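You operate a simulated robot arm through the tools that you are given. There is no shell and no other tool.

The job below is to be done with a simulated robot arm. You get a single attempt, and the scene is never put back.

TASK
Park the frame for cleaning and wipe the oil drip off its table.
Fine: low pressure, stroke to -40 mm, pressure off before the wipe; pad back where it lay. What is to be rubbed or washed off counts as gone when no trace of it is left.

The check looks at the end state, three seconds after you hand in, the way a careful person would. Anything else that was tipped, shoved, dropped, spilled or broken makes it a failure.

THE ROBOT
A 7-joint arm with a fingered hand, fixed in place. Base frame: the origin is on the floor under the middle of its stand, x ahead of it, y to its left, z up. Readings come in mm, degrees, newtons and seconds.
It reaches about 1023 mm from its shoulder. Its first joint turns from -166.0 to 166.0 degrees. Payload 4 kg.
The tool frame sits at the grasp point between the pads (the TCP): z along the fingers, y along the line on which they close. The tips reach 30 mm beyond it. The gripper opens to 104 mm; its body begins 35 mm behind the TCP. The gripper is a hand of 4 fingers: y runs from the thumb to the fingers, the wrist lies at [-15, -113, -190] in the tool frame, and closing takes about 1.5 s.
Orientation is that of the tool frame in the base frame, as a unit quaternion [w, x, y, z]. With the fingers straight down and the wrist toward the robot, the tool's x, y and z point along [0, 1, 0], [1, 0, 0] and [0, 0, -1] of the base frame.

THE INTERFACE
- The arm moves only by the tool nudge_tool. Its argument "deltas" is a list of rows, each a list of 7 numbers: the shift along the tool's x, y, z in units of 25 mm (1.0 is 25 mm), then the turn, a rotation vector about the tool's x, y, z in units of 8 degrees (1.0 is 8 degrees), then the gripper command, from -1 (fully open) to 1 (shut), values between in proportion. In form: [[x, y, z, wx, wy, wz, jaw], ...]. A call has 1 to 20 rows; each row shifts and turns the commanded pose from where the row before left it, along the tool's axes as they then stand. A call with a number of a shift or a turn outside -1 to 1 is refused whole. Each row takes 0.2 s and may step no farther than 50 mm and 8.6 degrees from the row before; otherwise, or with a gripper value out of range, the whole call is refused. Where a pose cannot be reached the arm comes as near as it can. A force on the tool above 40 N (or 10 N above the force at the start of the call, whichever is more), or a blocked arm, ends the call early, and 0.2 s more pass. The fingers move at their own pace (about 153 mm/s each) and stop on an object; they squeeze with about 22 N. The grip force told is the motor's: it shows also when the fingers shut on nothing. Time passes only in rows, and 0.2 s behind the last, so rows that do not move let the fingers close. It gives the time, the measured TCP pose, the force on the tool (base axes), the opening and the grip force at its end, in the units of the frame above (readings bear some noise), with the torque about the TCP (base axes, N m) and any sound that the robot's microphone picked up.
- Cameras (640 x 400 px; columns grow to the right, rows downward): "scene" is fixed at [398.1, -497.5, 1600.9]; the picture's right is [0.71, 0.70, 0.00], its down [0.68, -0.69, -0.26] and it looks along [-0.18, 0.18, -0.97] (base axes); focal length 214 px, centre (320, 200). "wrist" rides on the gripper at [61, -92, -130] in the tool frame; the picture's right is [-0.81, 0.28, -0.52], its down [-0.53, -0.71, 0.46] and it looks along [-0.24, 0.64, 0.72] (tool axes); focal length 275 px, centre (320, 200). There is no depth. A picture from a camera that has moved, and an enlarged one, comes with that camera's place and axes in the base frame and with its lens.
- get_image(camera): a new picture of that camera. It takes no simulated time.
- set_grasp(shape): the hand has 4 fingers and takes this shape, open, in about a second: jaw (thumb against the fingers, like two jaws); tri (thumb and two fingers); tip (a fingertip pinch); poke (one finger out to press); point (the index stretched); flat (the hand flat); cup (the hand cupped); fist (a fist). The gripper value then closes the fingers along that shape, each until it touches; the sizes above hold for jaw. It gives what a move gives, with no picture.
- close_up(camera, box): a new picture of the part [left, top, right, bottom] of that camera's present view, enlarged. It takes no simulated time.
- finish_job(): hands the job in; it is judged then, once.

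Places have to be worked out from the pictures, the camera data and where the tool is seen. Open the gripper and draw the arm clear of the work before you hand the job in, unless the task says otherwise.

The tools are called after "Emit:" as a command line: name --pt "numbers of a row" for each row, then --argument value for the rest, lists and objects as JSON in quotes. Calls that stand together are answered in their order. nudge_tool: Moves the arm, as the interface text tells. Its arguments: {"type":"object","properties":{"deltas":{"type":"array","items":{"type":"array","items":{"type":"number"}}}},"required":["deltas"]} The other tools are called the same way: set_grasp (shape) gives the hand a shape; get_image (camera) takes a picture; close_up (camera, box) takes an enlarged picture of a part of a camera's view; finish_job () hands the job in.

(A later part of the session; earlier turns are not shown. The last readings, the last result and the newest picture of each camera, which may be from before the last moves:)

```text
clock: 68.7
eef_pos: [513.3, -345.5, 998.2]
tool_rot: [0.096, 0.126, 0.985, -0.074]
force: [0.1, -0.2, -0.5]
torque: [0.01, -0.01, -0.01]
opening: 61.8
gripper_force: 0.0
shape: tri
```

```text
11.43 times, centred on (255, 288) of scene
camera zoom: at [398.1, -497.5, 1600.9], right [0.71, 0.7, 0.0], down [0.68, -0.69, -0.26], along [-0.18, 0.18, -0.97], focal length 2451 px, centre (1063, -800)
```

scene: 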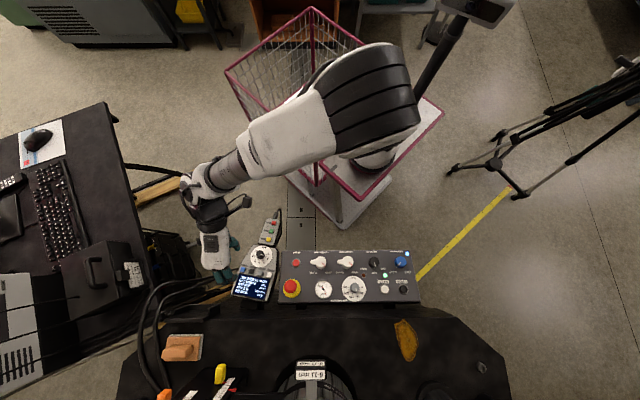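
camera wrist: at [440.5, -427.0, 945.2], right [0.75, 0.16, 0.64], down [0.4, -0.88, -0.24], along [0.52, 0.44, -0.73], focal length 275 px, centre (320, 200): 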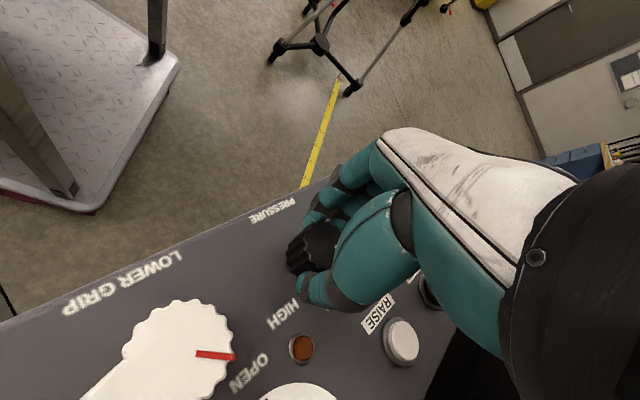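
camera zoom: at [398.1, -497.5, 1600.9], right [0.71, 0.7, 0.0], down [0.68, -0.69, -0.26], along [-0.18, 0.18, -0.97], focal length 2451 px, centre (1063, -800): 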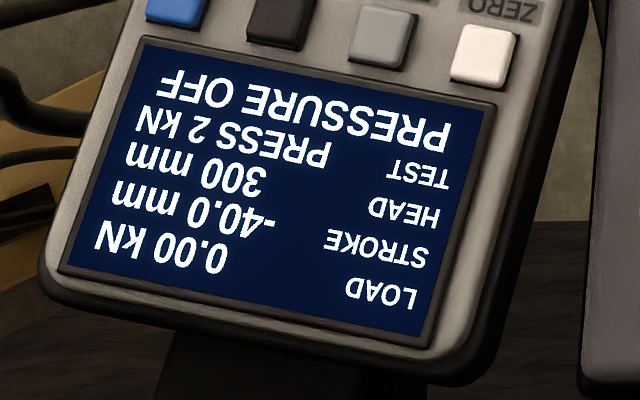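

Pressure is OFF and stroke holds at -40.0. Now the pad: it lies around machine coords a≈-434, b≈862 (base ≈(303,-916)), top of plate z≈953. I travel toward it at a safe height, then turn the hand.

Emit:
nudge_tool --pt "0.28 -0.95 -0.4 0 0 0 -0.5" --pt "0.28 -0.95 -0.4 0 0 0 -0.5" --pt "0.28 -0.95 -0.4 0 0 0 -0.5" --pt "0.28 -0.95 -0.4 0 0 0 -0.5" --pt "0.28 -0.95 -0.4 0 0 0 -0.5" --pt "0.28 -0.95 -0.4 0 0 0 -0.5" --pt "0.28 -0.95 -0.4 0 0 0 -0.5" --pt "0.28 -0.95 -0.4 0 0 0 -0.5" --pt "0.28 -0.95 -0.2 0 0 0 -0.5" --pt "0.28 -0.95 -0.2 0 0 0 -0.5" --pt "0.28 -0.95 -0.2 0 0 0 -0.5" --pt "0.28 -0.95 -0.2 0 0 0 -0.5" --pt "0.28 -0.95 -0.2 0 0 0 -0.5" --pt "0.28 -0.95 -0.2 0 0 0 -0.5" --pt "0.28 -0.95 0 0 0 0 -0.5" --pt "0.28 -0.95 0 0 0 0 -0.5" --pt "0.28 -0.95 0 0 0 0 -0.5" --pt "0.28 -0.95 0 0 0 0 -0.5"

Emit:
nudge_tool --pt "0 0 0 0 0 1 -1" --pt "0 0 0 0 0 1 -1" --pt "0 0 0 0 0 1 -1" --pt "0 0 0 0 0 1 -1" --pt "0 0 0 0 0 1 -1" --pt "0 0 0 0 0 1 -1" --pt "0 0 0 0 0 1 -1" --pt "0 0 0 0 0 1 -1" --pt "0 0 0 0 0 1 -1" --pt "0 0 0 0 0 1 -1" --pt "0 0 0 0 0 1 -1" --pt "0 0 0 0 0 1 -1" --pt "0 0 0 0 0 1 -1" --pt "0 0 0 0 0 1 -1" --pt "0 0 0 0 0 1 -1" --pt "0 0 0 0 0 0.2 -1" --pt "0 0 0 0.875 0 0 -1" --pt "0 0 0 0.875 0 0 -1" --pt "0 0 0 0 0 0 -1"

Emit:
set_grasp --shape "jaw"

Emit:
get_image --camera "wrist"

Emit:
get_image --camera "scene"

```text
clock: 72.5
eef_pos: [264.3, -707.8, 1131.6]
tool_rot: [0.097, 0.124, 0.985, -0.074]
force: [1.3, -0.1, -0.8]
torque: [0.0, 0.05, 0.02]
opening: 77.7
gripper_force: 0.1
shape: tri
```

```text
clock: 76.5
eef_pos: [263.8, -706.4, 1130.6]
tool_rot: [-0.002, 0.927, 0.374, 0.002]
force: [-0.2, 0.4, 0.0]
torque: [-0.03, -0.02, 0.03]
opening: 103.7
gripper_force: 0.0
shape: tri
```

```text
clock: 77.4
eef_pos: [263.9, -707.6, 1130.6]
tool_rot: [-0.001, 0.927, 0.375, 0.002]
force: [-0.3, -0.3, 0.0]
torque: [-0.02, -0.01, 0.0]
opening: 103.9
gripper_force: 0.0
shape: jaw
```

```text
taken
camera wrist: at [243.7, -598.1, 1260.6], right [-0.39, -0.76, 0.51], down [-0.88, 0.15, -0.46], along [0.27, -0.63, -0.73], focal length 275 px, centre (320, 200)
```

wrist: 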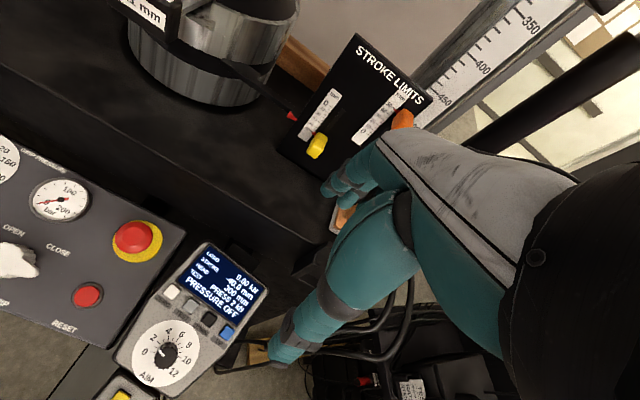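

```text
taken
```

scene: 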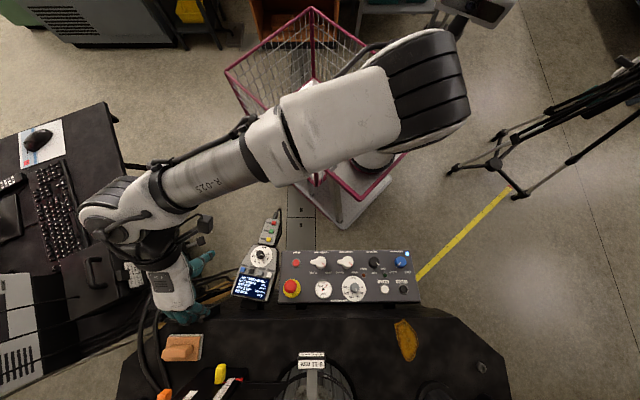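

I shift right and forward to get a clear wrist view of the pad next to the hand.

Emit:
nudge_tool --pt "-0.93 0.465 0 0 0 0 -1" --pt "-0.93 0.465 0 0 0 0 -1" --pt "-0.93 0.465 0 0 0 0 -1" --pt "-0.93 0.465 0 0 0 0 -1" --pt "-0.93 0.465 0 0 0 0 -1" --pt "-0.93 0.465 0 0 0 0 -1" --pt "-0.93 0.465 0 0 0 0 -1" --pt "-0.93 0.465 0 0 0 0 -1" --pt "0 0 0 0 0 0 -1"

Emit:
get_image --camera "wrist"

Emit:
get_image --camera "scene"

```text
clock: 79.4
eef_pos: [194.2, -901.9, 1128.9]
tool_rot: [-0.001, 0.928, 0.374, 0.002]
force: [0.2, 0.5, 0.6]
torque: [-0.02, 0.0, 0.02]
opening: 103.8
gripper_force: 0.1
shape: jaw
```

```text
taken
camera wrist: at [173.8, -794.6, 1259.9], right [-0.4, -0.76, 0.51], down [-0.88, 0.15, -0.46], along [0.28, -0.63, -0.73], focal length 275 px, centre (320, 200)
```

wrist: 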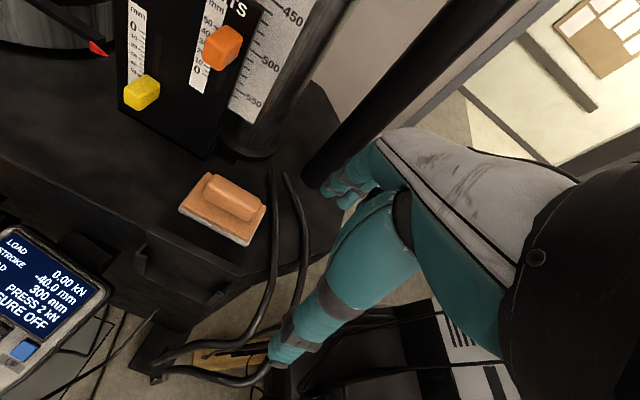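

```text
taken
```

scene: 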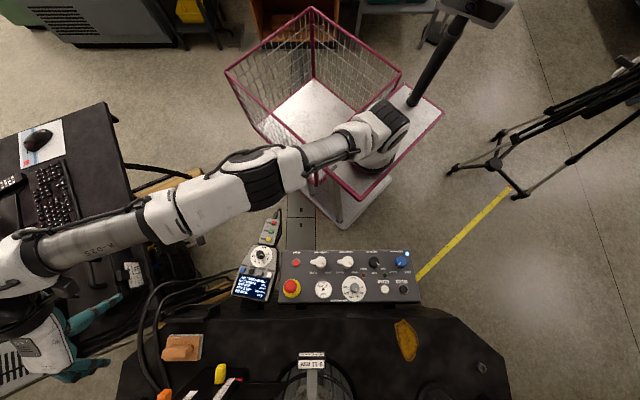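

Good view of the pad. I zoom on it and on the stroke indicator.

Emit:
close_up --camera "wrist" --box '[150, 150, 310, 260]'

Emit:
close_up --camera "wrist" --box '[60, 0, 260, 120]'

Emit:
close_up --camera "scene" --box '[150, 320, 230, 380]'

```text
3.64 times, centred on (230, 205) of wrist
camera zoom: at [173.8, -794.6, 1259.9], right [-0.4, -0.76, 0.51], down [-0.88, 0.15, -0.46], along [0.28, -0.63, -0.73], focal length 1001 px, centre (647, 182)
```

zoom: 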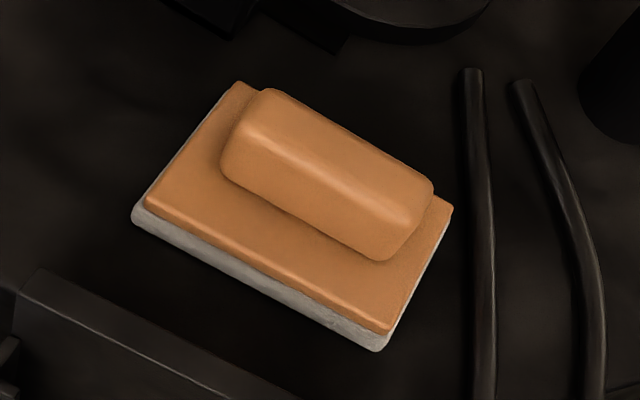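

```text
3.20 times, centred on (160, 60) of wrist
camera zoom: at [173.8, -794.6, 1259.9], right [-0.4, -0.76, 0.51], down [-0.88, 0.15, -0.46], along [0.28, -0.63, -0.73], focal length 881 px, centre (832, 648)
```

zoom: 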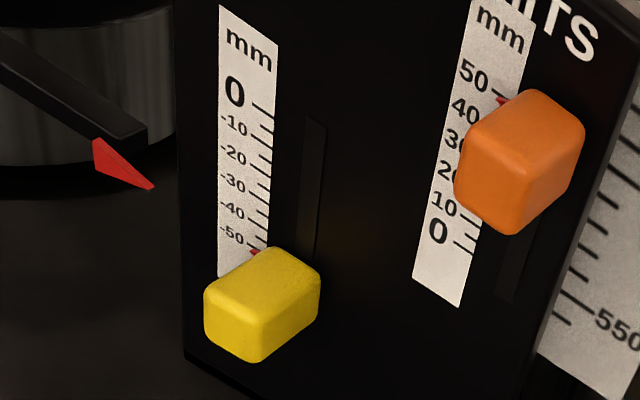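

```text
6.67 times, centred on (190, 350) of scene
camera zoom: at [398.1, -497.5, 1600.9], right [0.71, 0.7, 0.0], down [0.68, -0.69, -0.26], along [-0.18, 0.18, -0.97], focal length 1430 px, centre (1187, -800)
```

zoom: 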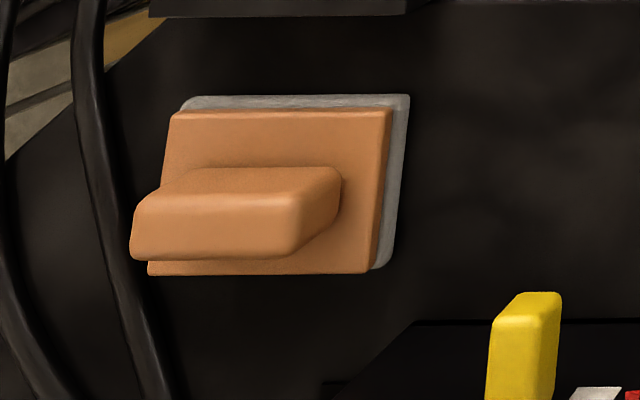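

The handle top centre triangulates to a≈-435, b≈862.5, z≈988, long axis along the table front; plate top ≈953. I move above it (z≈1080), fix the 1° yaw error, and pre-close to ~70 mm.

Emit:
nudge_tool --pt "0.65 0.87 0 0 0 -0.14 -0.3" --pt "0.65 0.87 0 0 0 0 -0.3" --pt "0.65 0.87 0 0 0 0 -0.3" --pt "0.65 0.87 0 0 0 0 -0.3" --pt "0 0 0.65 0 0 0 -0.3" --pt "0 0 0.65 0 0 0 -0.3" --pt "0 0 0.65 0 0 0 -0.3" --pt "0 0 0 0 0 0 -0.3"

Emit:
get_image --camera "wrist"

Emit:
close_up --camera "scene" --box '[130, 300, 250, 400]'

```text
clock: 81.2
eef_pos: [302.8, -917.5, 1080.7]
tool_rot: [-0.001, 0.924, 0.383, 0.002]
force: [0.5, -0.3, -0.4]
torque: [0.01, -0.02, -0.01]
opening: 67.8
gripper_force: 0.1
shape: jaw
```

```text
taken
camera wrist: at [280.3, -810.3, 1210.9], right [-0.38, -0.77, 0.51], down [-0.88, 0.13, -0.46], along [0.29, -0.63, -0.73], focal length 275 px, centre (320, 200)
```

wrist: 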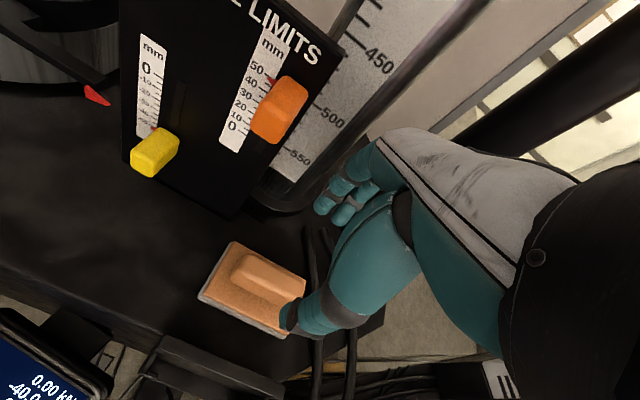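

```text
4.00 times, centred on (190, 350) of scene
camera zoom: at [398.1, -497.5, 1600.9], right [0.71, 0.7, 0.0], down [0.68, -0.69, -0.26], along [-0.18, 0.18, -0.97], focal length 858 px, centre (840, -400)
```

zoom: 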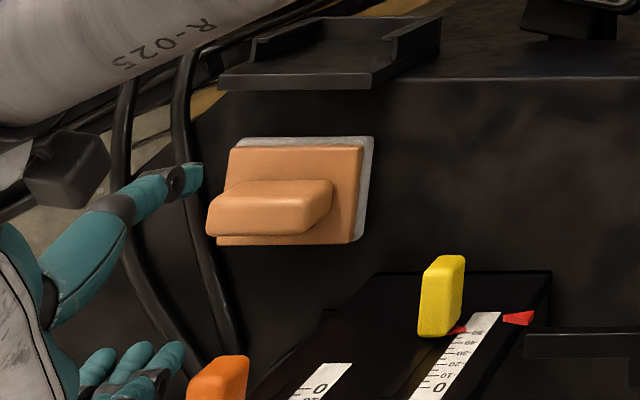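

I zoom in to check handle alignment relative to the TCP axis.

Emit:
close_up --camera "wrist" --box '[180, 170, 380, 350]'

```text
2.22 times, centred on (280, 260) of wrist
camera zoom: at [280.3, -810.3, 1210.9], right [-0.38, -0.77, 0.51], down [-0.88, 0.13, -0.46], along [0.29, -0.63, -0.73], focal length 612 px, centre (409, 67)
```

zoom: 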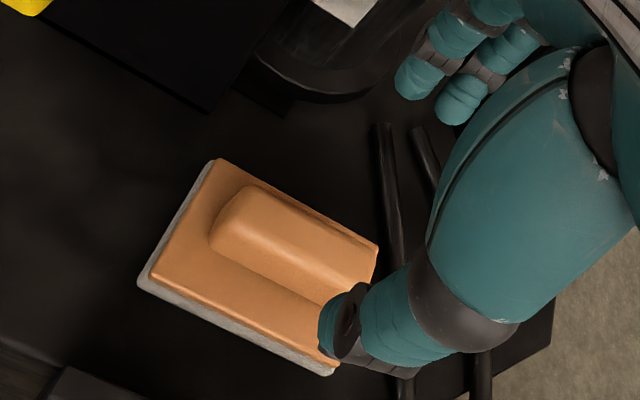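

Alignment matches prediction within ~3 mm. I descend so the fingers straddle the handle (TCP z≈992).

Emit:
nudge_tool --pt "0 0 0.8 0 0 0 -0.3" --pt "0 0 0.8 0 0 0 -0.3" --pt "0 0 0.8 0 0 0 -0.3" --pt "0 0 0.6 0 0 0 -0.3" --pt "0 0 0.3 0 0 0 -0.3" --pt "0 0 0.25 0 0 0 -0.3" --pt "0 0 0 0 0 0 -0.3"

Emit:
close_up --camera "wrist" --box '[180, 150, 400, 350]'

Emit:
close_up --camera "scene" --box '[130, 300, 250, 400]'

```text
clock: 82.8
eef_pos: [302.0, -919.0, 992.8]
tool_rot: [-0.001, 0.923, 0.384, 0.002]
force: [0.2, 0.3, -0.4]
torque: [0.03, -0.02, 0.0]
opening: 67.9
gripper_force: 0.1
shape: jaw
```

```text
2.00 times, centred on (290, 250) of wrist
camera zoom: at [280.2, -810.6, 1122.4], right [-0.38, -0.77, 0.51], down [-0.88, 0.13, -0.46], along [0.29, -0.62, -0.73], focal length 551 px, centre (380, 100)
```

zoom: 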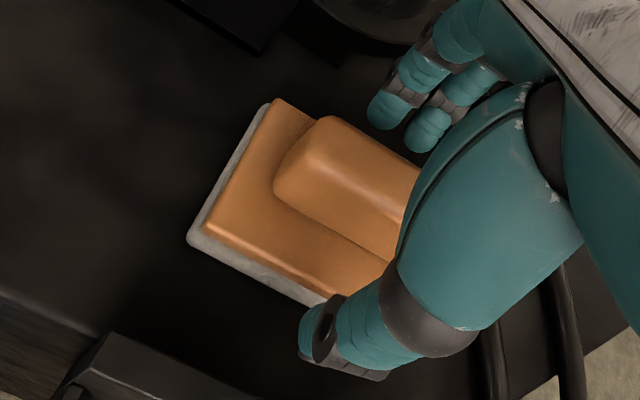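

```text
4.00 times, centred on (190, 350) of scene
camera zoom: at [398.1, -497.5, 1600.9], right [0.71, 0.7, 0.0], down [0.68, -0.69, -0.26], along [-0.18, 0.18, -0.97], focal length 858 px, centre (840, -400)
```

zoom: 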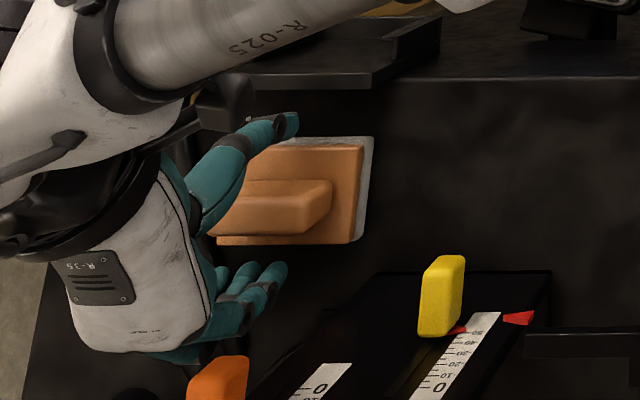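

Fingers and thumb straddle the handle nicely. I close the grip and read the opening.

Emit:
nudge_tool --pt "0 0 0 0 0 0 0.1" --pt "0 0 0 0 0 0 0.4" --pt "0 0 0 0 0 0 1" --pt "0 0 0 0 0 0 1" --pt "0 0 0 0 0 0 1" --pt "0 0 0 0 0 0 1"

Emit:
close_up --camera "wrist" --box '[180, 150, 400, 350]'

Emit:
close_up --camera "scene" --box '[130, 300, 250, 400]'

```text
clock: 84.2
eef_pos: [302.3, -918.0, 993.4]
tool_rot: [-0.001, 0.924, 0.383, 0.003]
force: [-0.1, 0.6, -0.2]
torque: [-0.01, -0.01, 0.01]
opening: 16.4
gripper_force: 22.1
shape: jaw
```

```text
2.00 times, centred on (290, 250) of wrist
camera zoom: at [280.1, -810.6, 1122.6], right [-0.38, -0.77, 0.51], down [-0.88, 0.13, -0.46], along [0.29, -0.62, -0.73], focal length 551 px, centre (380, 100)
```

zoom: 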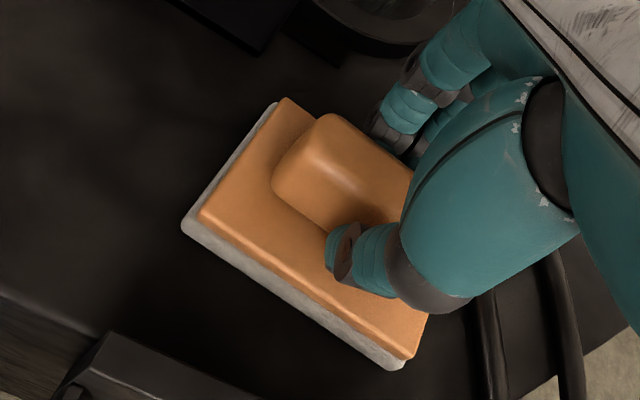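

```text
4.00 times, centred on (190, 350) of scene
camera zoom: at [398.1, -497.5, 1600.9], right [0.71, 0.7, 0.0], down [0.68, -0.69, -0.26], along [-0.18, 0.18, -0.97], focal length 858 px, centre (840, -400)
```

zoom: 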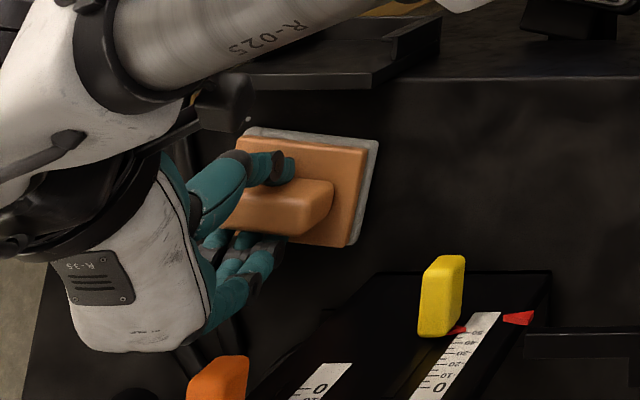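

The pad is gripped (it turned ~6° in the grip; I will compensate when putting it back). I lift it a little and check.

Emit:
nudge_tool --pt "0 0 -0.2 0 0 0 1" --pt "0 0 -0.3 0 0 0 1" --pt "0 0 -0.5 0 0 0 1" --pt "0 0 0 0 0 0 1"

Emit:
close_up --camera "wrist" --box '[180, 150, 400, 350]'

Emit:
close_up --camera "scene" --box '[130, 300, 250, 400]'

```text
clock: 85.2
eef_pos: [303.0, -917.8, 1018.2]
tool_rot: [0.0, 0.923, 0.384, 0.002]
force: [0.9, 0.8, -0.4]
torque: [0.04, -0.02, -0.02]
opening: 16.1
gripper_force: 22.4
shape: jaw
```

```text
2.00 times, centred on (290, 250) of wrist
camera zoom: at [280.5, -810.2, 1147.9], right [-0.38, -0.77, 0.51], down [-0.88, 0.13, -0.46], along [0.29, -0.62, -0.73], focal length 551 px, centre (380, 100)
```

zoom: 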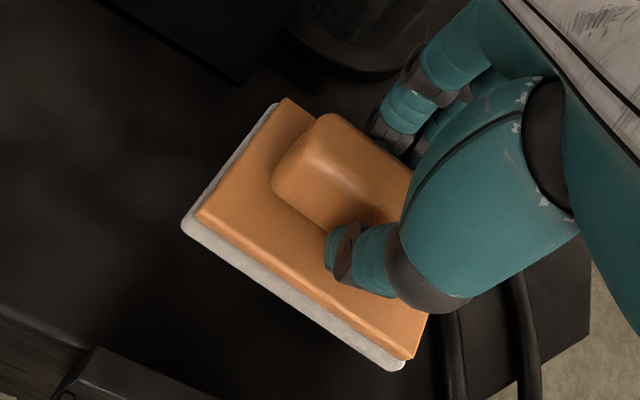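

```text
4.00 times, centred on (190, 350) of scene
camera zoom: at [398.1, -497.5, 1600.9], right [0.71, 0.7, 0.0], down [0.68, -0.69, -0.26], along [-0.18, 0.18, -0.97], focal length 858 px, centre (840, -400)
```

zoom: 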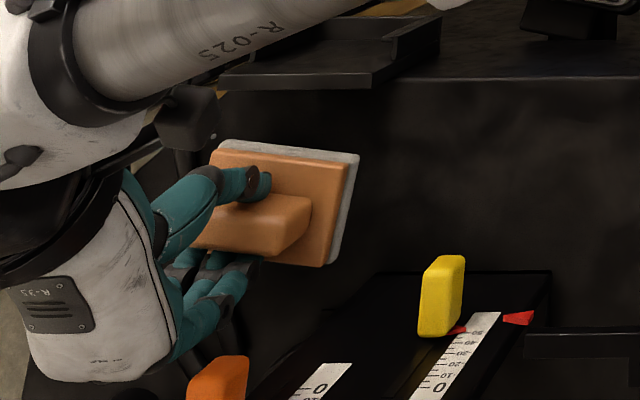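

The pad lifts cleanly and stays level. I raise it, bring it back over the table front, and carry it across toward the drip at the left side.

Emit:
nudge_tool --pt "0 0 -0.8 0 0 0 1" --pt "0 0 -0.9 0 0 0 1" --pt "0 0 -0.9 0 0 0 1" --pt "0 -0.8 0 0 0 0 1" --pt "0 -0.8 0 0 0 0 1" --pt "0 -0.8 0 0 0 0 1" --pt "0 -0.8 0 0 0 0 1" --pt "0 -0.8 0 0 0 0 1" --pt "0 -0.8 0 0 0 0 1"

Emit:
nudge_tool --pt "0.95 0 0 0 0 0 1" --pt "0.95 0 0 0 0 0 1" --pt "0.95 0 0 0 0 0 1" --pt "0.95 0 0 0 0 0 1" --pt "0.95 0 0 0 0 0 1" --pt "0.95 0 0 0 0 0 1" --pt "0.95 0 0 0 0 0 1" --pt "0.95 0 0 0 0 0 1" --pt "0.95 0 0 0 0 0 1" --pt "0.95 0 0 0 0 0 1" --pt "0.95 0 0 0 0 0 1" --pt "0.95 0 0 0 0 0 1" --pt "0.95 0 0 0 0 0 1" --pt "0.95 0 0 0 0 0 1" --pt "0.95 0 0 0 0 0 1" --pt "0.95 0 0 0 0 0 1" --pt "0.95 0 0 0 0 0 1" --pt "0.95 0 0 0 0 0 1" --pt "0.95 0 0 0 0 0 1" --pt "0.95 0 0 0 0 0 1"

Emit:
get_image --camera "scene"

Emit:
get_image --camera "wrist"

```text
clock: 87.2
eef_pos: [215.8, -833.5, 1081.8]
tool_rot: [-0.002, 0.924, 0.383, 0.002]
force: [-0.3, -0.6, -0.4]
torque: [0.02, 0.01, 0.01]
opening: 16.2
gripper_force: 22.3
shape: jaw
```

```text
clock: 91.4
eef_pos: [554.5, -496.7, 1083.7]
tool_rot: [-0.001, 0.924, 0.382, 0.003]
force: [-0.4, -0.2, 0.1]
torque: [0.01, 0.0, 0.02]
opening: 16.1
gripper_force: 21.9
shape: jaw
```

```text
taken
```

scene: 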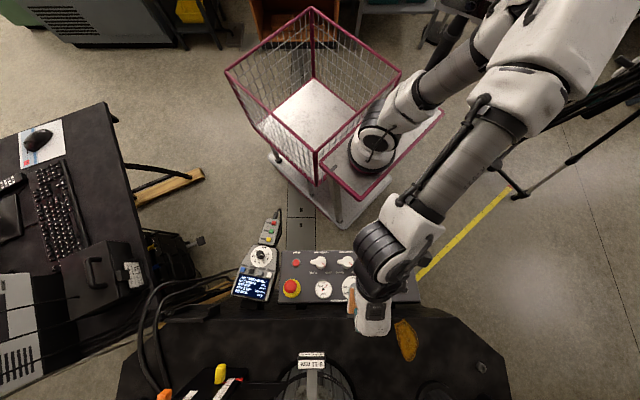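

```text
taken
camera wrist: at [530.8, -388.7, 1213.7], right [-0.38, -0.77, 0.51], down [-0.88, 0.13, -0.46], along [0.29, -0.63, -0.73], focal length 275 px, centre (320, 200)
```

wrist: 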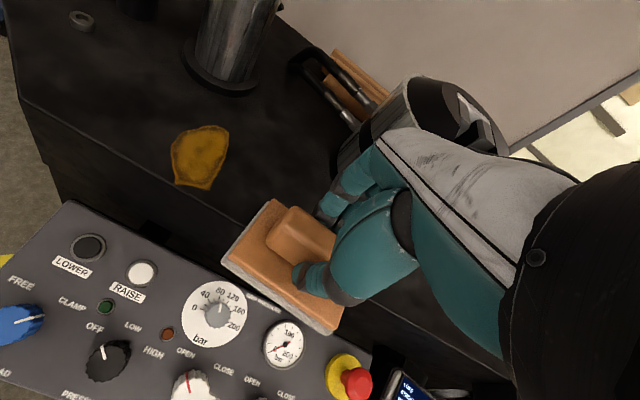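

The drip and the pad are both in view. I zoom in on the drip to fix its outline.

Emit:
close_up --camera "wrist" --box '[140, 90, 280, 210]'

Emit:
close_up --camera "wrist" --box '[200, 170, 380, 350]'

```text
3.33 times, centred on (210, 150) of wrist
camera zoom: at [530.8, -388.7, 1213.7], right [-0.38, -0.77, 0.51], down [-0.88, 0.13, -0.46], along [0.29, -0.63, -0.73], focal length 918 px, centre (687, 367)
```

zoom: 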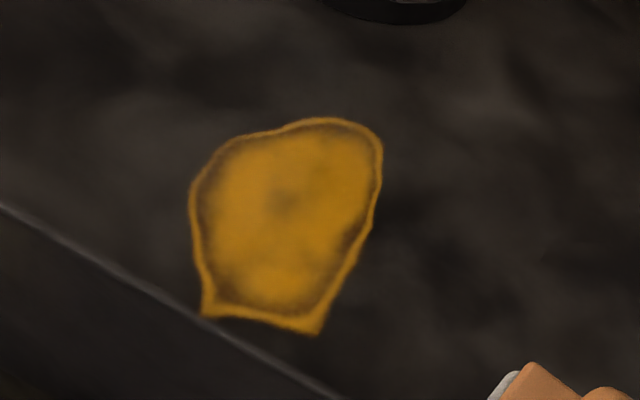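

```text
2.22 times, centred on (290, 260) of wrist
camera zoom: at [530.8, -388.7, 1213.7], right [-0.38, -0.77, 0.51], down [-0.88, 0.13, -0.46], along [0.29, -0.63, -0.73], focal length 612 px, centre (387, 67)
```

zoom: 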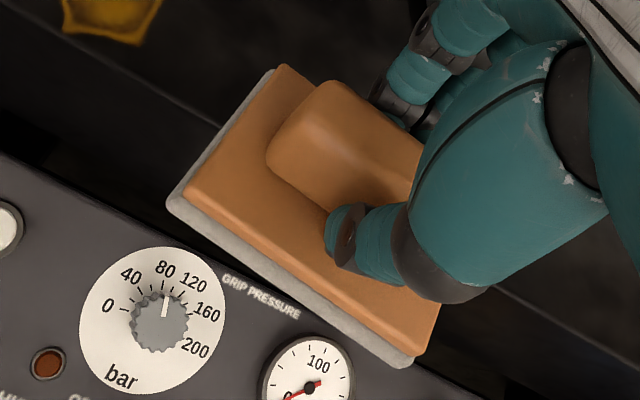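

Drip spans a≈132–197, b≈802–905 at table height ~935. I move over its centre (a≈165, b≈868) and come down to ~8 mm above contact.

Emit:
nudge_tool --pt "0.827 0.83 0 0 0 0 1" --pt "0.827 0.83 0 0 0 0 1" --pt "0.827 0.83 0 0 0 0 1" --pt "0.827 0.83 0 0 0 0 1" --pt "0.827 0.83 0 0 0 0 1" --pt "0.827 0.83 0 0 0 0 1" --pt "0 0 0.8 0 0 0 1" --pt "0 0 0.8 0 0 0 1" --pt "0 0 0.8 0 0 0 1" --pt "0 0 0.7 0 0 0 1" --pt "0 0 0 0 0 0 1"

Emit:
get_image --camera "wrist"

Emit:
close_up --camera "scene" --box '[340, 290, 480, 390]'

```text
clock: 93.8
eef_pos: [728.6, -495.8, 1008.7]
tool_rot: [-0.001, 0.924, 0.383, 0.003]
force: [-0.4, -0.1, -0.5]
torque: [0.01, 0.0, 0.02]
opening: 16.2
gripper_force: 21.9
shape: jaw
```

```text
taken
camera wrist: at [706.6, -389.1, 1138.8], right [-0.38, -0.77, 0.51], down [-0.88, 0.13, -0.46], along [0.29, -0.62, -0.73], focal length 275 px, centre (320, 200)
```

wrist: 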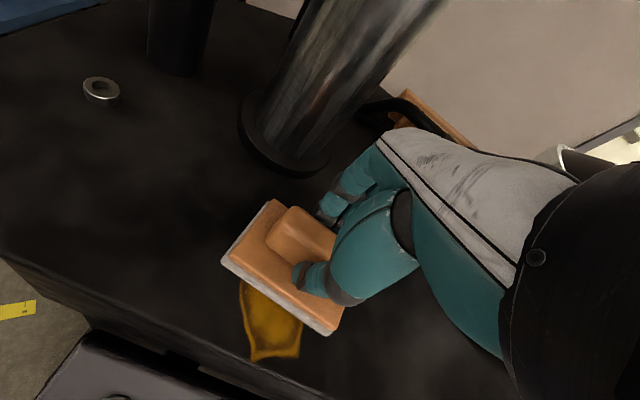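

```text
4.00 times, centred on (410, 340) of scene
camera zoom: at [398.1, -497.5, 1600.9], right [0.71, 0.7, 0.0], down [0.68, -0.69, -0.26], along [-0.18, 0.18, -0.97], focal length 858 px, centre (-40, -360)
```

zoom: 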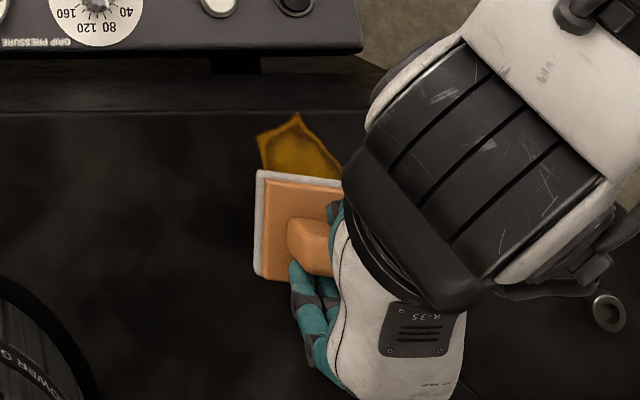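

The pad hovers over the drip. I lower until it touches, watching the force.

Emit:
nudge_tool --pt "0 0 0.3 0 0 0 1" --pt "0 0 0.2 0 0 0 1" --pt "0 0 0.08 0 0 0 1"

Emit:
nudge_tool --pt "0 0 0.06 0 0 0 1"

Emit:
nudge_tool --pt "0 0 0.06 0 0 0 1"

```text
clock: 94.6
eef_pos: [729.6, -496.2, 994.2]
tool_rot: [-0.002, 0.923, 0.384, 0.002]
force: [0.3, 0.5, 0.0]
torque: [0.0, -0.01, -0.02]
opening: 16.1
gripper_force: 22.1
shape: jaw
```

```text
clock: 95.0
eef_pos: [728.9, -496.2, 992.2]
tool_rot: [-0.001, 0.924, 0.384, 0.002]
force: [0.0, 0.2, 0.0]
torque: [0.02, 0.0, 0.01]
opening: 16.2
gripper_force: 22.1
shape: jaw
```

```text
clock: 95.4
eef_pos: [729.9, -495.7, 992.8]
tool_rot: [-0.001, 0.924, 0.383, 0.002]
force: [0.1, 0.6, 5.3]
torque: [0.02, -0.02, -0.03]
opening: 16.2
gripper_force: 22.1
shape: jaw
```

Contact at 5 N. I press slightly more and wipe: forward to the far end, then back to the table edge, and repeat.

Emit:
nudge_tool --pt "0 0 0.04 0 0 0 1" --pt "0 0.5 0 0 0 0 1" --pt "0 0.5 0 0 0 0 1" --pt "0 0.5 0 0 0 0 1" --pt "0 -0.5 0 0 0 0 1" --pt "0 -0.5 0 0 0 0 1" --pt "0 -0.5 0 0 0 0 1" --pt "0 -0.5 0 0 0 0 1" --pt "0 -0.5 0 0 0 0 1" --pt "0 -0.5 0 0 0 0 1" --pt "0 -0.5 0 0 0 0 1"

Emit:
get_image --camera "wrist"

Emit:
close_up --camera "scene" --box '[340, 290, 480, 390]'

```text
clock: 97.8
eef_pos: [694.1, -460.2, 991.5]
tool_rot: [-0.001, 0.924, 0.383, 0.003]
force: [3.9, -4.0, 14.9]
torque: [-0.11, -0.1, 0.05]
opening: 17.4
gripper_force: 22.0
shape: jaw
```

```text
taken
camera wrist: at [672.1, -353.4, 1120.5], right [-0.38, -0.77, 0.51], down [-0.88, 0.13, -0.46], along [0.29, -0.63, -0.73], focal length 275 px, centre (320, 200)
```

wrist: 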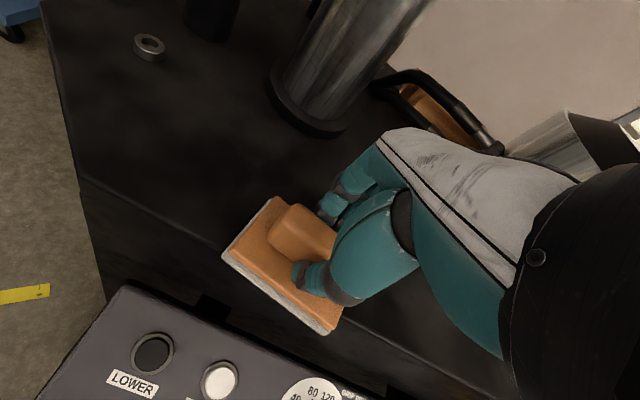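

```text
4.00 times, centred on (410, 340) of scene
camera zoom: at [398.1, -497.5, 1600.9], right [0.71, 0.7, 0.0], down [0.68, -0.69, -0.26], along [-0.18, 0.18, -0.97], focal length 858 px, centre (-40, -360)
```

zoom: 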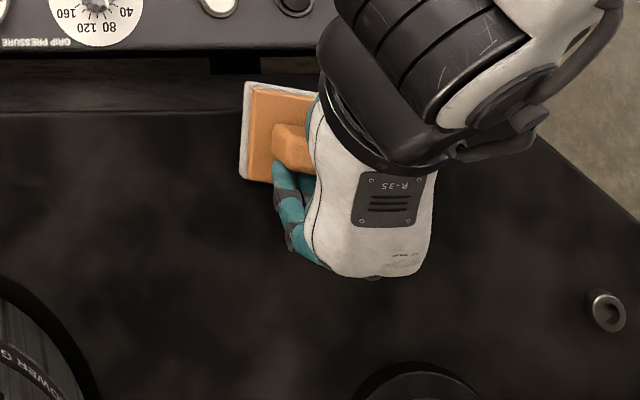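

The far part already looks clean. I do more passes with small sideways offsets (±10 mm), easing the pressure a bit.

Emit:
nudge_tool --pt "-0.4 0 -0.03 0 0 0 1" --pt "0 0.5 0 0 0 0 1" --pt "0 0.5 0 0 0 0 1" --pt "0 0.5 0 0 0 0 1" --pt "0 0.5 0 0 0 0 1" --pt "0 0.5 0 0 0 0 1" --pt "0 0.5 0 0 0 0 1" --pt "0 0.4 0 0 0 0 1" --pt "0.8 0 0 0 0 0 1" --pt "0 -0.5 0 0 0 0 1" --pt "0 -0.5 0 0 0 0 1" --pt "0 -0.5 0 0 0 0 1" --pt "0 -0.5 0 0 0 0 1" --pt "0 -0.5 0 0 0 0 1" --pt "0 -0.5 0 0 0 0 1" --pt "0 -0.5 0 0 0 0 1" --pt "-0.4 0 0 0 0 0 1"

Emit:
close_up --camera "scene" --box '[340, 290, 480, 390]'

Emit:
get_image --camera "wrist"

```text
clock: 101.4
eef_pos: [691.5, -460.1, 991.0]
tool_rot: [0.0, 0.924, 0.383, 0.003]
force: [1.6, 0.8, 7.0]
torque: [0.03, -0.04, 0.01]
opening: 17.2
gripper_force: 22.4
shape: jaw
```

```text
4.00 times, centred on (410, 340) of scene
camera zoom: at [398.1, -497.5, 1600.9], right [0.71, 0.7, 0.0], down [0.68, -0.69, -0.26], along [-0.18, 0.18, -0.97], focal length 858 px, centre (-40, -360)
```

zoom: 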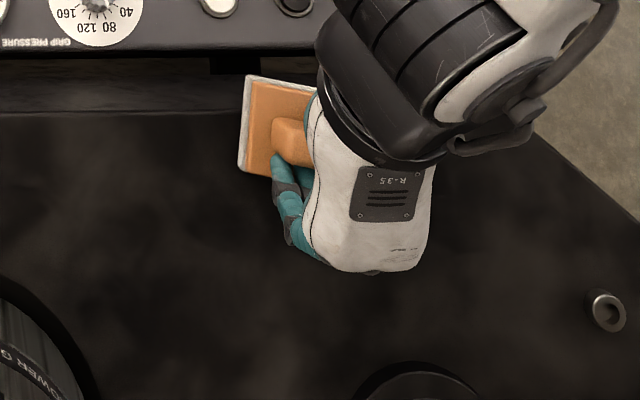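

```text
taken
camera wrist: at [669.8, -352.1, 1120.9], right [-0.38, -0.77, 0.51], down [-0.88, 0.13, -0.46], along [0.29, -0.62, -0.73], focal length 275 px, centre (320, 200)
```

wrist: 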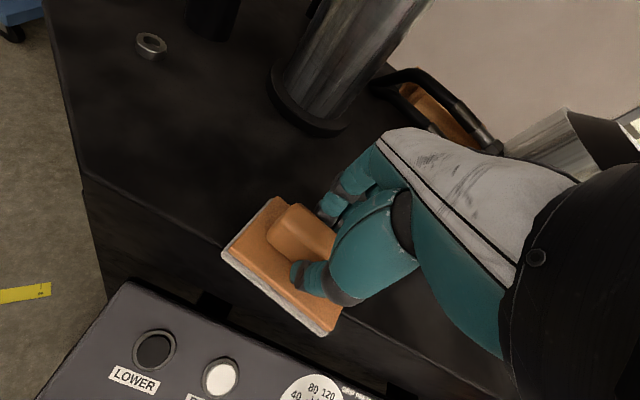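

I lift off and move the pad aside to inspect the wiped spot.

Emit:
nudge_tool --pt "0 0 -0.4 0 0 0 1" --pt "0 0 -0.8 0 0 0 1" --pt "0 0 -0.9 0 0 0 1" --pt "0 0 -0.9 0 0 0 1" --pt "0 0 -0.6 0 0 0 1" --pt "-0.8 -0.5 0 0 0 0 1" --pt "-0.8 -0.5 0 0 0 0 1" --pt "-0.8 -0.5 0 0 0 0 1" --pt "-0.8 -0.5 0 0 0 0 1" --pt "-0.8 -0.5 0 0 0 0 1" --pt "-0.8 -0.5 0 0 0 0 1" --pt "0 0 0 0 0 0 1"

Emit:
close_up --camera "scene" --box '[360, 300, 460, 380]'

Emit:
get_image --camera "wrist"

Emit:
close_up --camera "wrist" --box '[140, 90, 280, 210]'

```text
clock: 104.0
eef_pos: [554.2, -491.8, 1079.9]
tool_rot: [-0.001, 0.924, 0.383, 0.002]
force: [0.1, 0.2, -0.8]
torque: [0.03, 0.0, 0.01]
opening: 17.1
gripper_force: 21.9
shape: jaw
```

```text
5.00 times, centred on (410, 340) of scene
camera zoom: at [398.1, -497.5, 1600.9], right [0.71, 0.7, 0.0], down [0.68, -0.69, -0.26], along [-0.18, 0.18, -0.97], focal length 1072 px, centre (-130, -500)
```

zoom: 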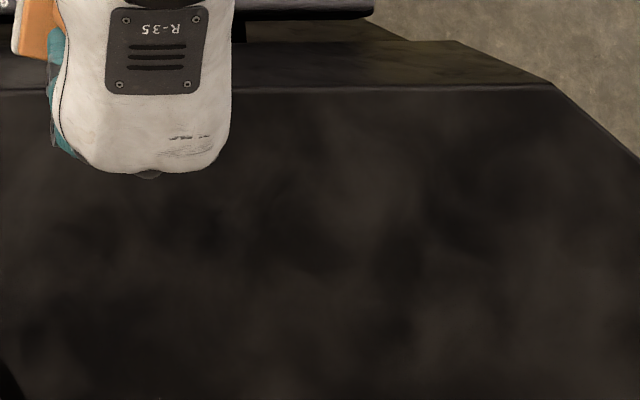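

```text
taken
camera wrist: at [532.2, -384.9, 1210.1], right [-0.38, -0.77, 0.51], down [-0.88, 0.13, -0.46], along [0.29, -0.62, -0.73], focal length 275 px, centre (320, 200)
```

wrist: 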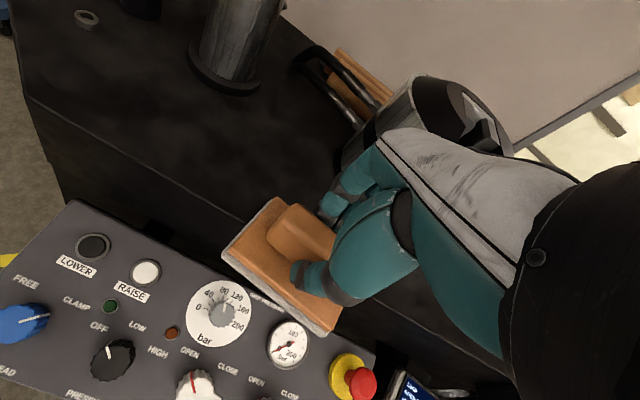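

```text
3.33 times, centred on (210, 150) of wrist
camera zoom: at [532.2, -384.9, 1210.1], right [-0.38, -0.77, 0.51], down [-0.88, 0.13, -0.46], along [0.29, -0.62, -0.73], focal length 918 px, centre (687, 367)
```

zoom: 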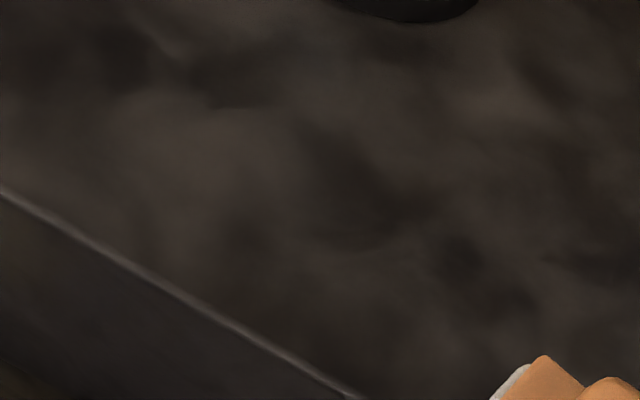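

The drip is completely gone in both views. Before returning the pad I compare its pose in the grip with the earlier close-up.

Emit:
close_up --camera "wrist" --box '[200, 170, 380, 350]'

```text
2.22 times, centred on (290, 260) of wrist
camera zoom: at [532.2, -384.9, 1210.1], right [-0.38, -0.77, 0.51], down [-0.88, 0.13, -0.46], along [0.29, -0.62, -0.73], focal length 612 px, centre (387, 67)
```

zoom: 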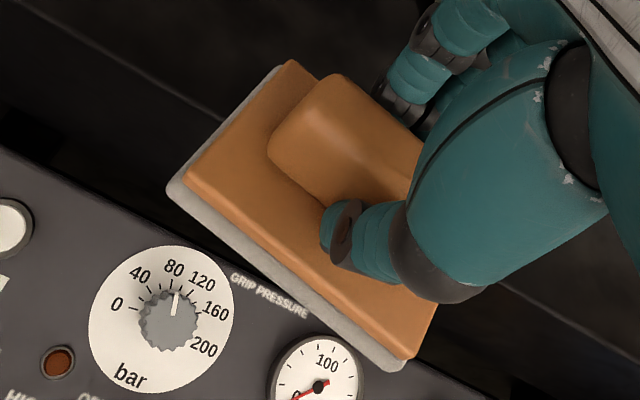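

The pad turned a few degrees more in the grip (~10° total). I carry it back across in front of the table to above its original place.

Emit:
nudge_tool --pt "-0.958 0 0 0 0 0 1" --pt "-0.958 0 0 0 0 0 1" --pt "-0.958 0 0 0 0 0 1" --pt "-0.958 0 0 0 0 0 1" --pt "-0.958 0 0 0 0 0 1" --pt "-0.958 0 0 0 0 0 1" --pt "-0.958 0 0 0 0 0 1" --pt "-0.958 0 0 0 0 0 1" --pt "-0.958 0 0 0 0 0 1" --pt "-0.958 0 0 0 0 0 1" --pt "-0.958 0 0 0 0 0 1" --pt "-0.958 0 0 0 0 0 1" --pt "-0.958 0 0 0 0 0 1" --pt "-0.958 0 0 0 0 0 1" --pt "-0.958 0 0 0 0 0 1" --pt "-0.958 0 0 0 0 0 1" --pt "-0.958 0 0 0 0 0 1" --pt "-0.958 0 0 0 0 0 1" --pt "-0.958 0 0 0 0 0 1" --pt "-0.958 0 0 0 0 0 1"

Emit:
nudge_tool --pt "0 0.82 0 0 0 0 1" --pt "0 0.82 0 0 0 0 1" --pt "0 0.82 0 0 0 0 1" --pt "0 0.82 0 0 0 0 1" --pt "0 0.82 0 0 0 0 1" --pt "0 0.82 0 0 0 0 1" --pt "0 0 0 0 0 -0.6 1" --pt "0 0 0 0 0 -0.6 1" --pt "0 0 0.8 0 0 0 1" --pt "0 0 0.8 0 0 0 1" --pt "0 0 0.8 0 0 0 1" --pt "0 0 0 0 0 0 1"

Emit:
close_up --camera "scene" --box '[130, 300, 250, 400]'

Emit:
get_image --camera "wrist"

```text
clock: 108.2
eef_pos: [218.1, -829.1, 1077.6]
tool_rot: [-0.001, 0.924, 0.383, 0.002]
force: [0.5, 0.1, -0.5]
torque: [0.0, 0.05, 0.0]
opening: 17.2
gripper_force: 21.7
shape: jaw
```

```text
clock: 110.8
eef_pos: [304.7, -917.3, 1018.1]
tool_rot: [0.0, 0.888, 0.459, 0.003]
force: [-0.4, 0.2, -0.3]
torque: [-0.05, 0.01, -0.02]
opening: 17.2
gripper_force: 22.1
shape: jaw
```

```text
4.00 times, centred on (190, 350) of scene
camera zoom: at [398.1, -497.5, 1600.9], right [0.71, 0.7, 0.0], down [0.68, -0.69, -0.26], along [-0.18, 0.18, -0.97], focal length 858 px, centre (840, -400)
```

zoom: 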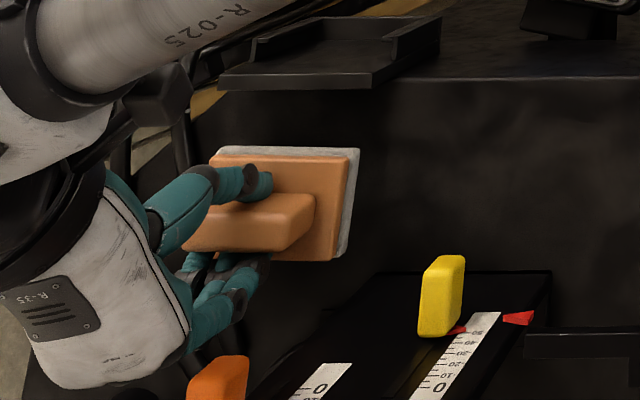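

```text
taken
camera wrist: at [263.9, -814.3, 1146.7], right [-0.25, -0.82, 0.51], down [-0.89, -0.02, -0.46], along [0.39, -0.57, -0.73], focal length 275 px, centre (320, 200)
```

wrist: 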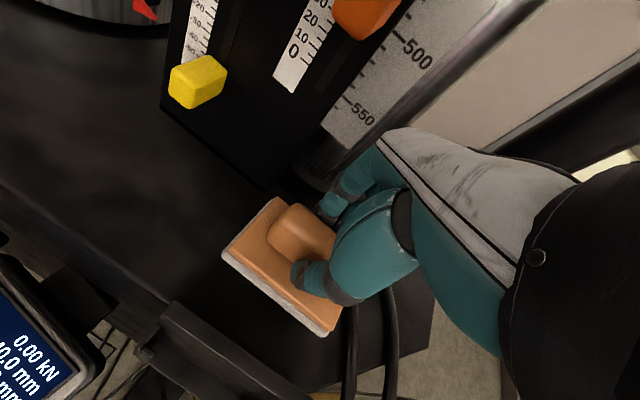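

I zoom more on the pad to judge the remaining rotation.

Emit:
close_up --camera "scene" --box '[170, 325, 230, 375]'

```text
8.00 times, centred on (200, 350) of scene
camera zoom: at [398.1, -497.5, 1600.9], right [0.71, 0.7, 0.0], down [0.68, -0.69, -0.26], along [-0.18, 0.18, -0.97], focal length 1716 px, centre (1280, -1000)
```

zoom: 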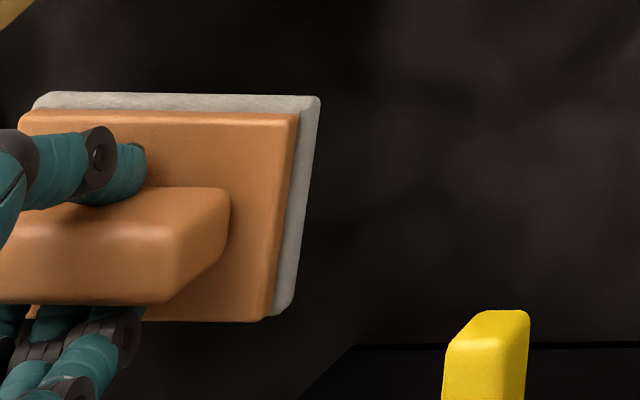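

About 1.2° more rotation and a shift of (-4,+2) mm is needed. I apply it, lower to just above the table and check again.

Emit:
nudge_tool --pt "-0.171 0.052 0 0 0 -0.15 1" --pt "0 0 0.4 0 0 0 1" --pt "0 0 0.3 0 0 0 1" --pt "0 0 0.15 0 0 0 1" --pt "0 0 0 0 0 0 1"

Emit:
close_up --camera "scene" --box '[150, 320, 230, 380]'

Emit:
get_image --camera "wrist"

```text
clock: 112.0
eef_pos: [302.8, -919.9, 996.0]
tool_rot: [0.0, 0.883, 0.469, 0.003]
force: [-0.6, -0.1, -0.9]
torque: [0.02, 0.02, 0.02]
opening: 17.0
gripper_force: 21.7
shape: jaw
```

```text
6.67 times, centred on (190, 350) of scene
camera zoom: at [398.1, -497.5, 1600.9], right [0.71, 0.7, 0.0], down [0.68, -0.69, -0.26], along [-0.18, 0.18, -0.97], focal length 1430 px, centre (1187, -800)
```

zoom: 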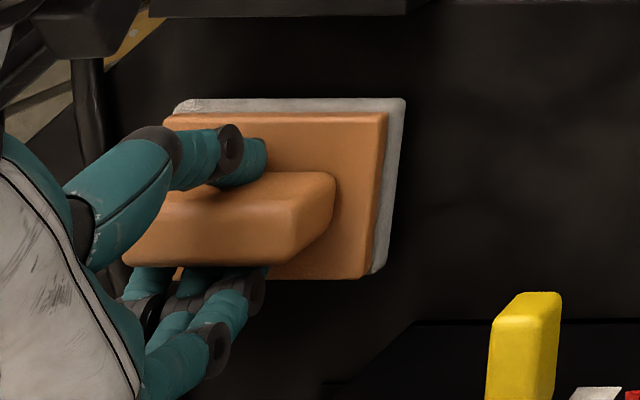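

```text
taken
camera wrist: at [261.1, -818.8, 1125.8], right [-0.23, -0.83, 0.51], down [-0.89, -0.04, -0.46], along [0.4, -0.56, -0.73], focal length 275 px, centre (320, 200)
```

wrist: 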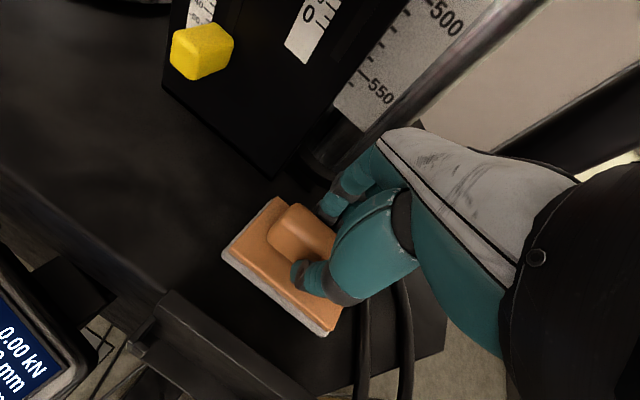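

Corners match the original picture to ~1–2 mm. I lower the last few mm until contact.

Emit:
nudge_tool --pt "0 0 0.08 0 0 0 1"

Emit:
nudge_tool --pt "0 0 0.06 0 0 0 1"

```text
clock: 112.4
eef_pos: [302.8, -920.3, 994.1]
tool_rot: [-0.001, 0.883, 0.469, 0.002]
force: [0.2, -0.1, -0.4]
torque: [-0.02, -0.01, 0.02]
opening: 17.2
gripper_force: 22.3
shape: jaw
```

```text
clock: 112.8
eef_pos: [303.4, -920.4, 992.3]
tool_rot: [0.0, 0.883, 0.469, 0.002]
force: [0.4, 0.9, 0.2]
torque: [0.05, 0.0, -0.02]
opening: 17.0
gripper_force: 22.0
shape: jaw
```

No contact yet; another small step down.

Emit:
nudge_tool --pt "0 0 0.05 0 0 0 1"

Emit:
nudge_tool --pt "0 0 0.03 0 0 0 1"

```text
clock: 113.2
eef_pos: [302.0, -920.0, 993.0]
tool_rot: [-0.001, 0.884, 0.468, 0.003]
force: [-0.5, 0.7, 1.3]
torque: [-0.04, -0.03, -0.03]
opening: 17.0
gripper_force: 21.3
shape: jaw
```

```text
clock: 113.6
eef_pos: [302.9, -920.6, 990.2]
tool_rot: [0.0, 0.884, 0.468, 0.003]
force: [1.1, 0.8, 3.9]
torque: [0.01, -0.04, 0.01]
opening: 17.1
gripper_force: 21.7
shape: jaw
```

Contact at ~4 N: the pad rests on the table. I open slowly and check the pad's place before lifting.

Emit:
nudge_tool --pt "0 0 0 0 0 0 0.55" --pt "0 0 0 0 0 0 0.4" --pt "0 0 0 0 0 0 0.2" --pt "0 0 0 0 0 0 0" --pt "0 0 0 0 0 0 -0.2" --pt "0 0 0 0 0 0 -0.3" --pt "0 0 0 0 0 0 -0.3"

Emit:
close_up --camera "scene" --box '[150, 320, 230, 380]'

```text
clock: 115.2
eef_pos: [302.8, -920.8, 990.7]
tool_rot: [0.0, 0.883, 0.469, 0.003]
force: [-0.1, 0.3, -0.9]
torque: [0.0, 0.03, 0.01]
opening: 67.2
gripper_force: 0.0
shape: jaw
```

```text
6.67 times, centred on (190, 350) of scene
camera zoom: at [398.1, -497.5, 1600.9], right [0.71, 0.7, 0.0], down [0.68, -0.69, -0.26], along [-0.18, 0.18, -0.97], focal length 1430 px, centre (1187, -800)
```

zoom: 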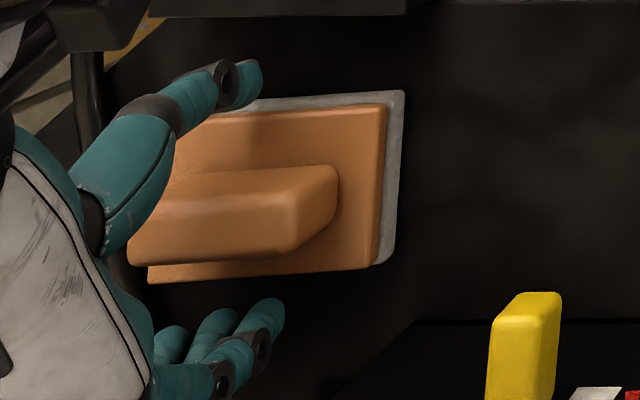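

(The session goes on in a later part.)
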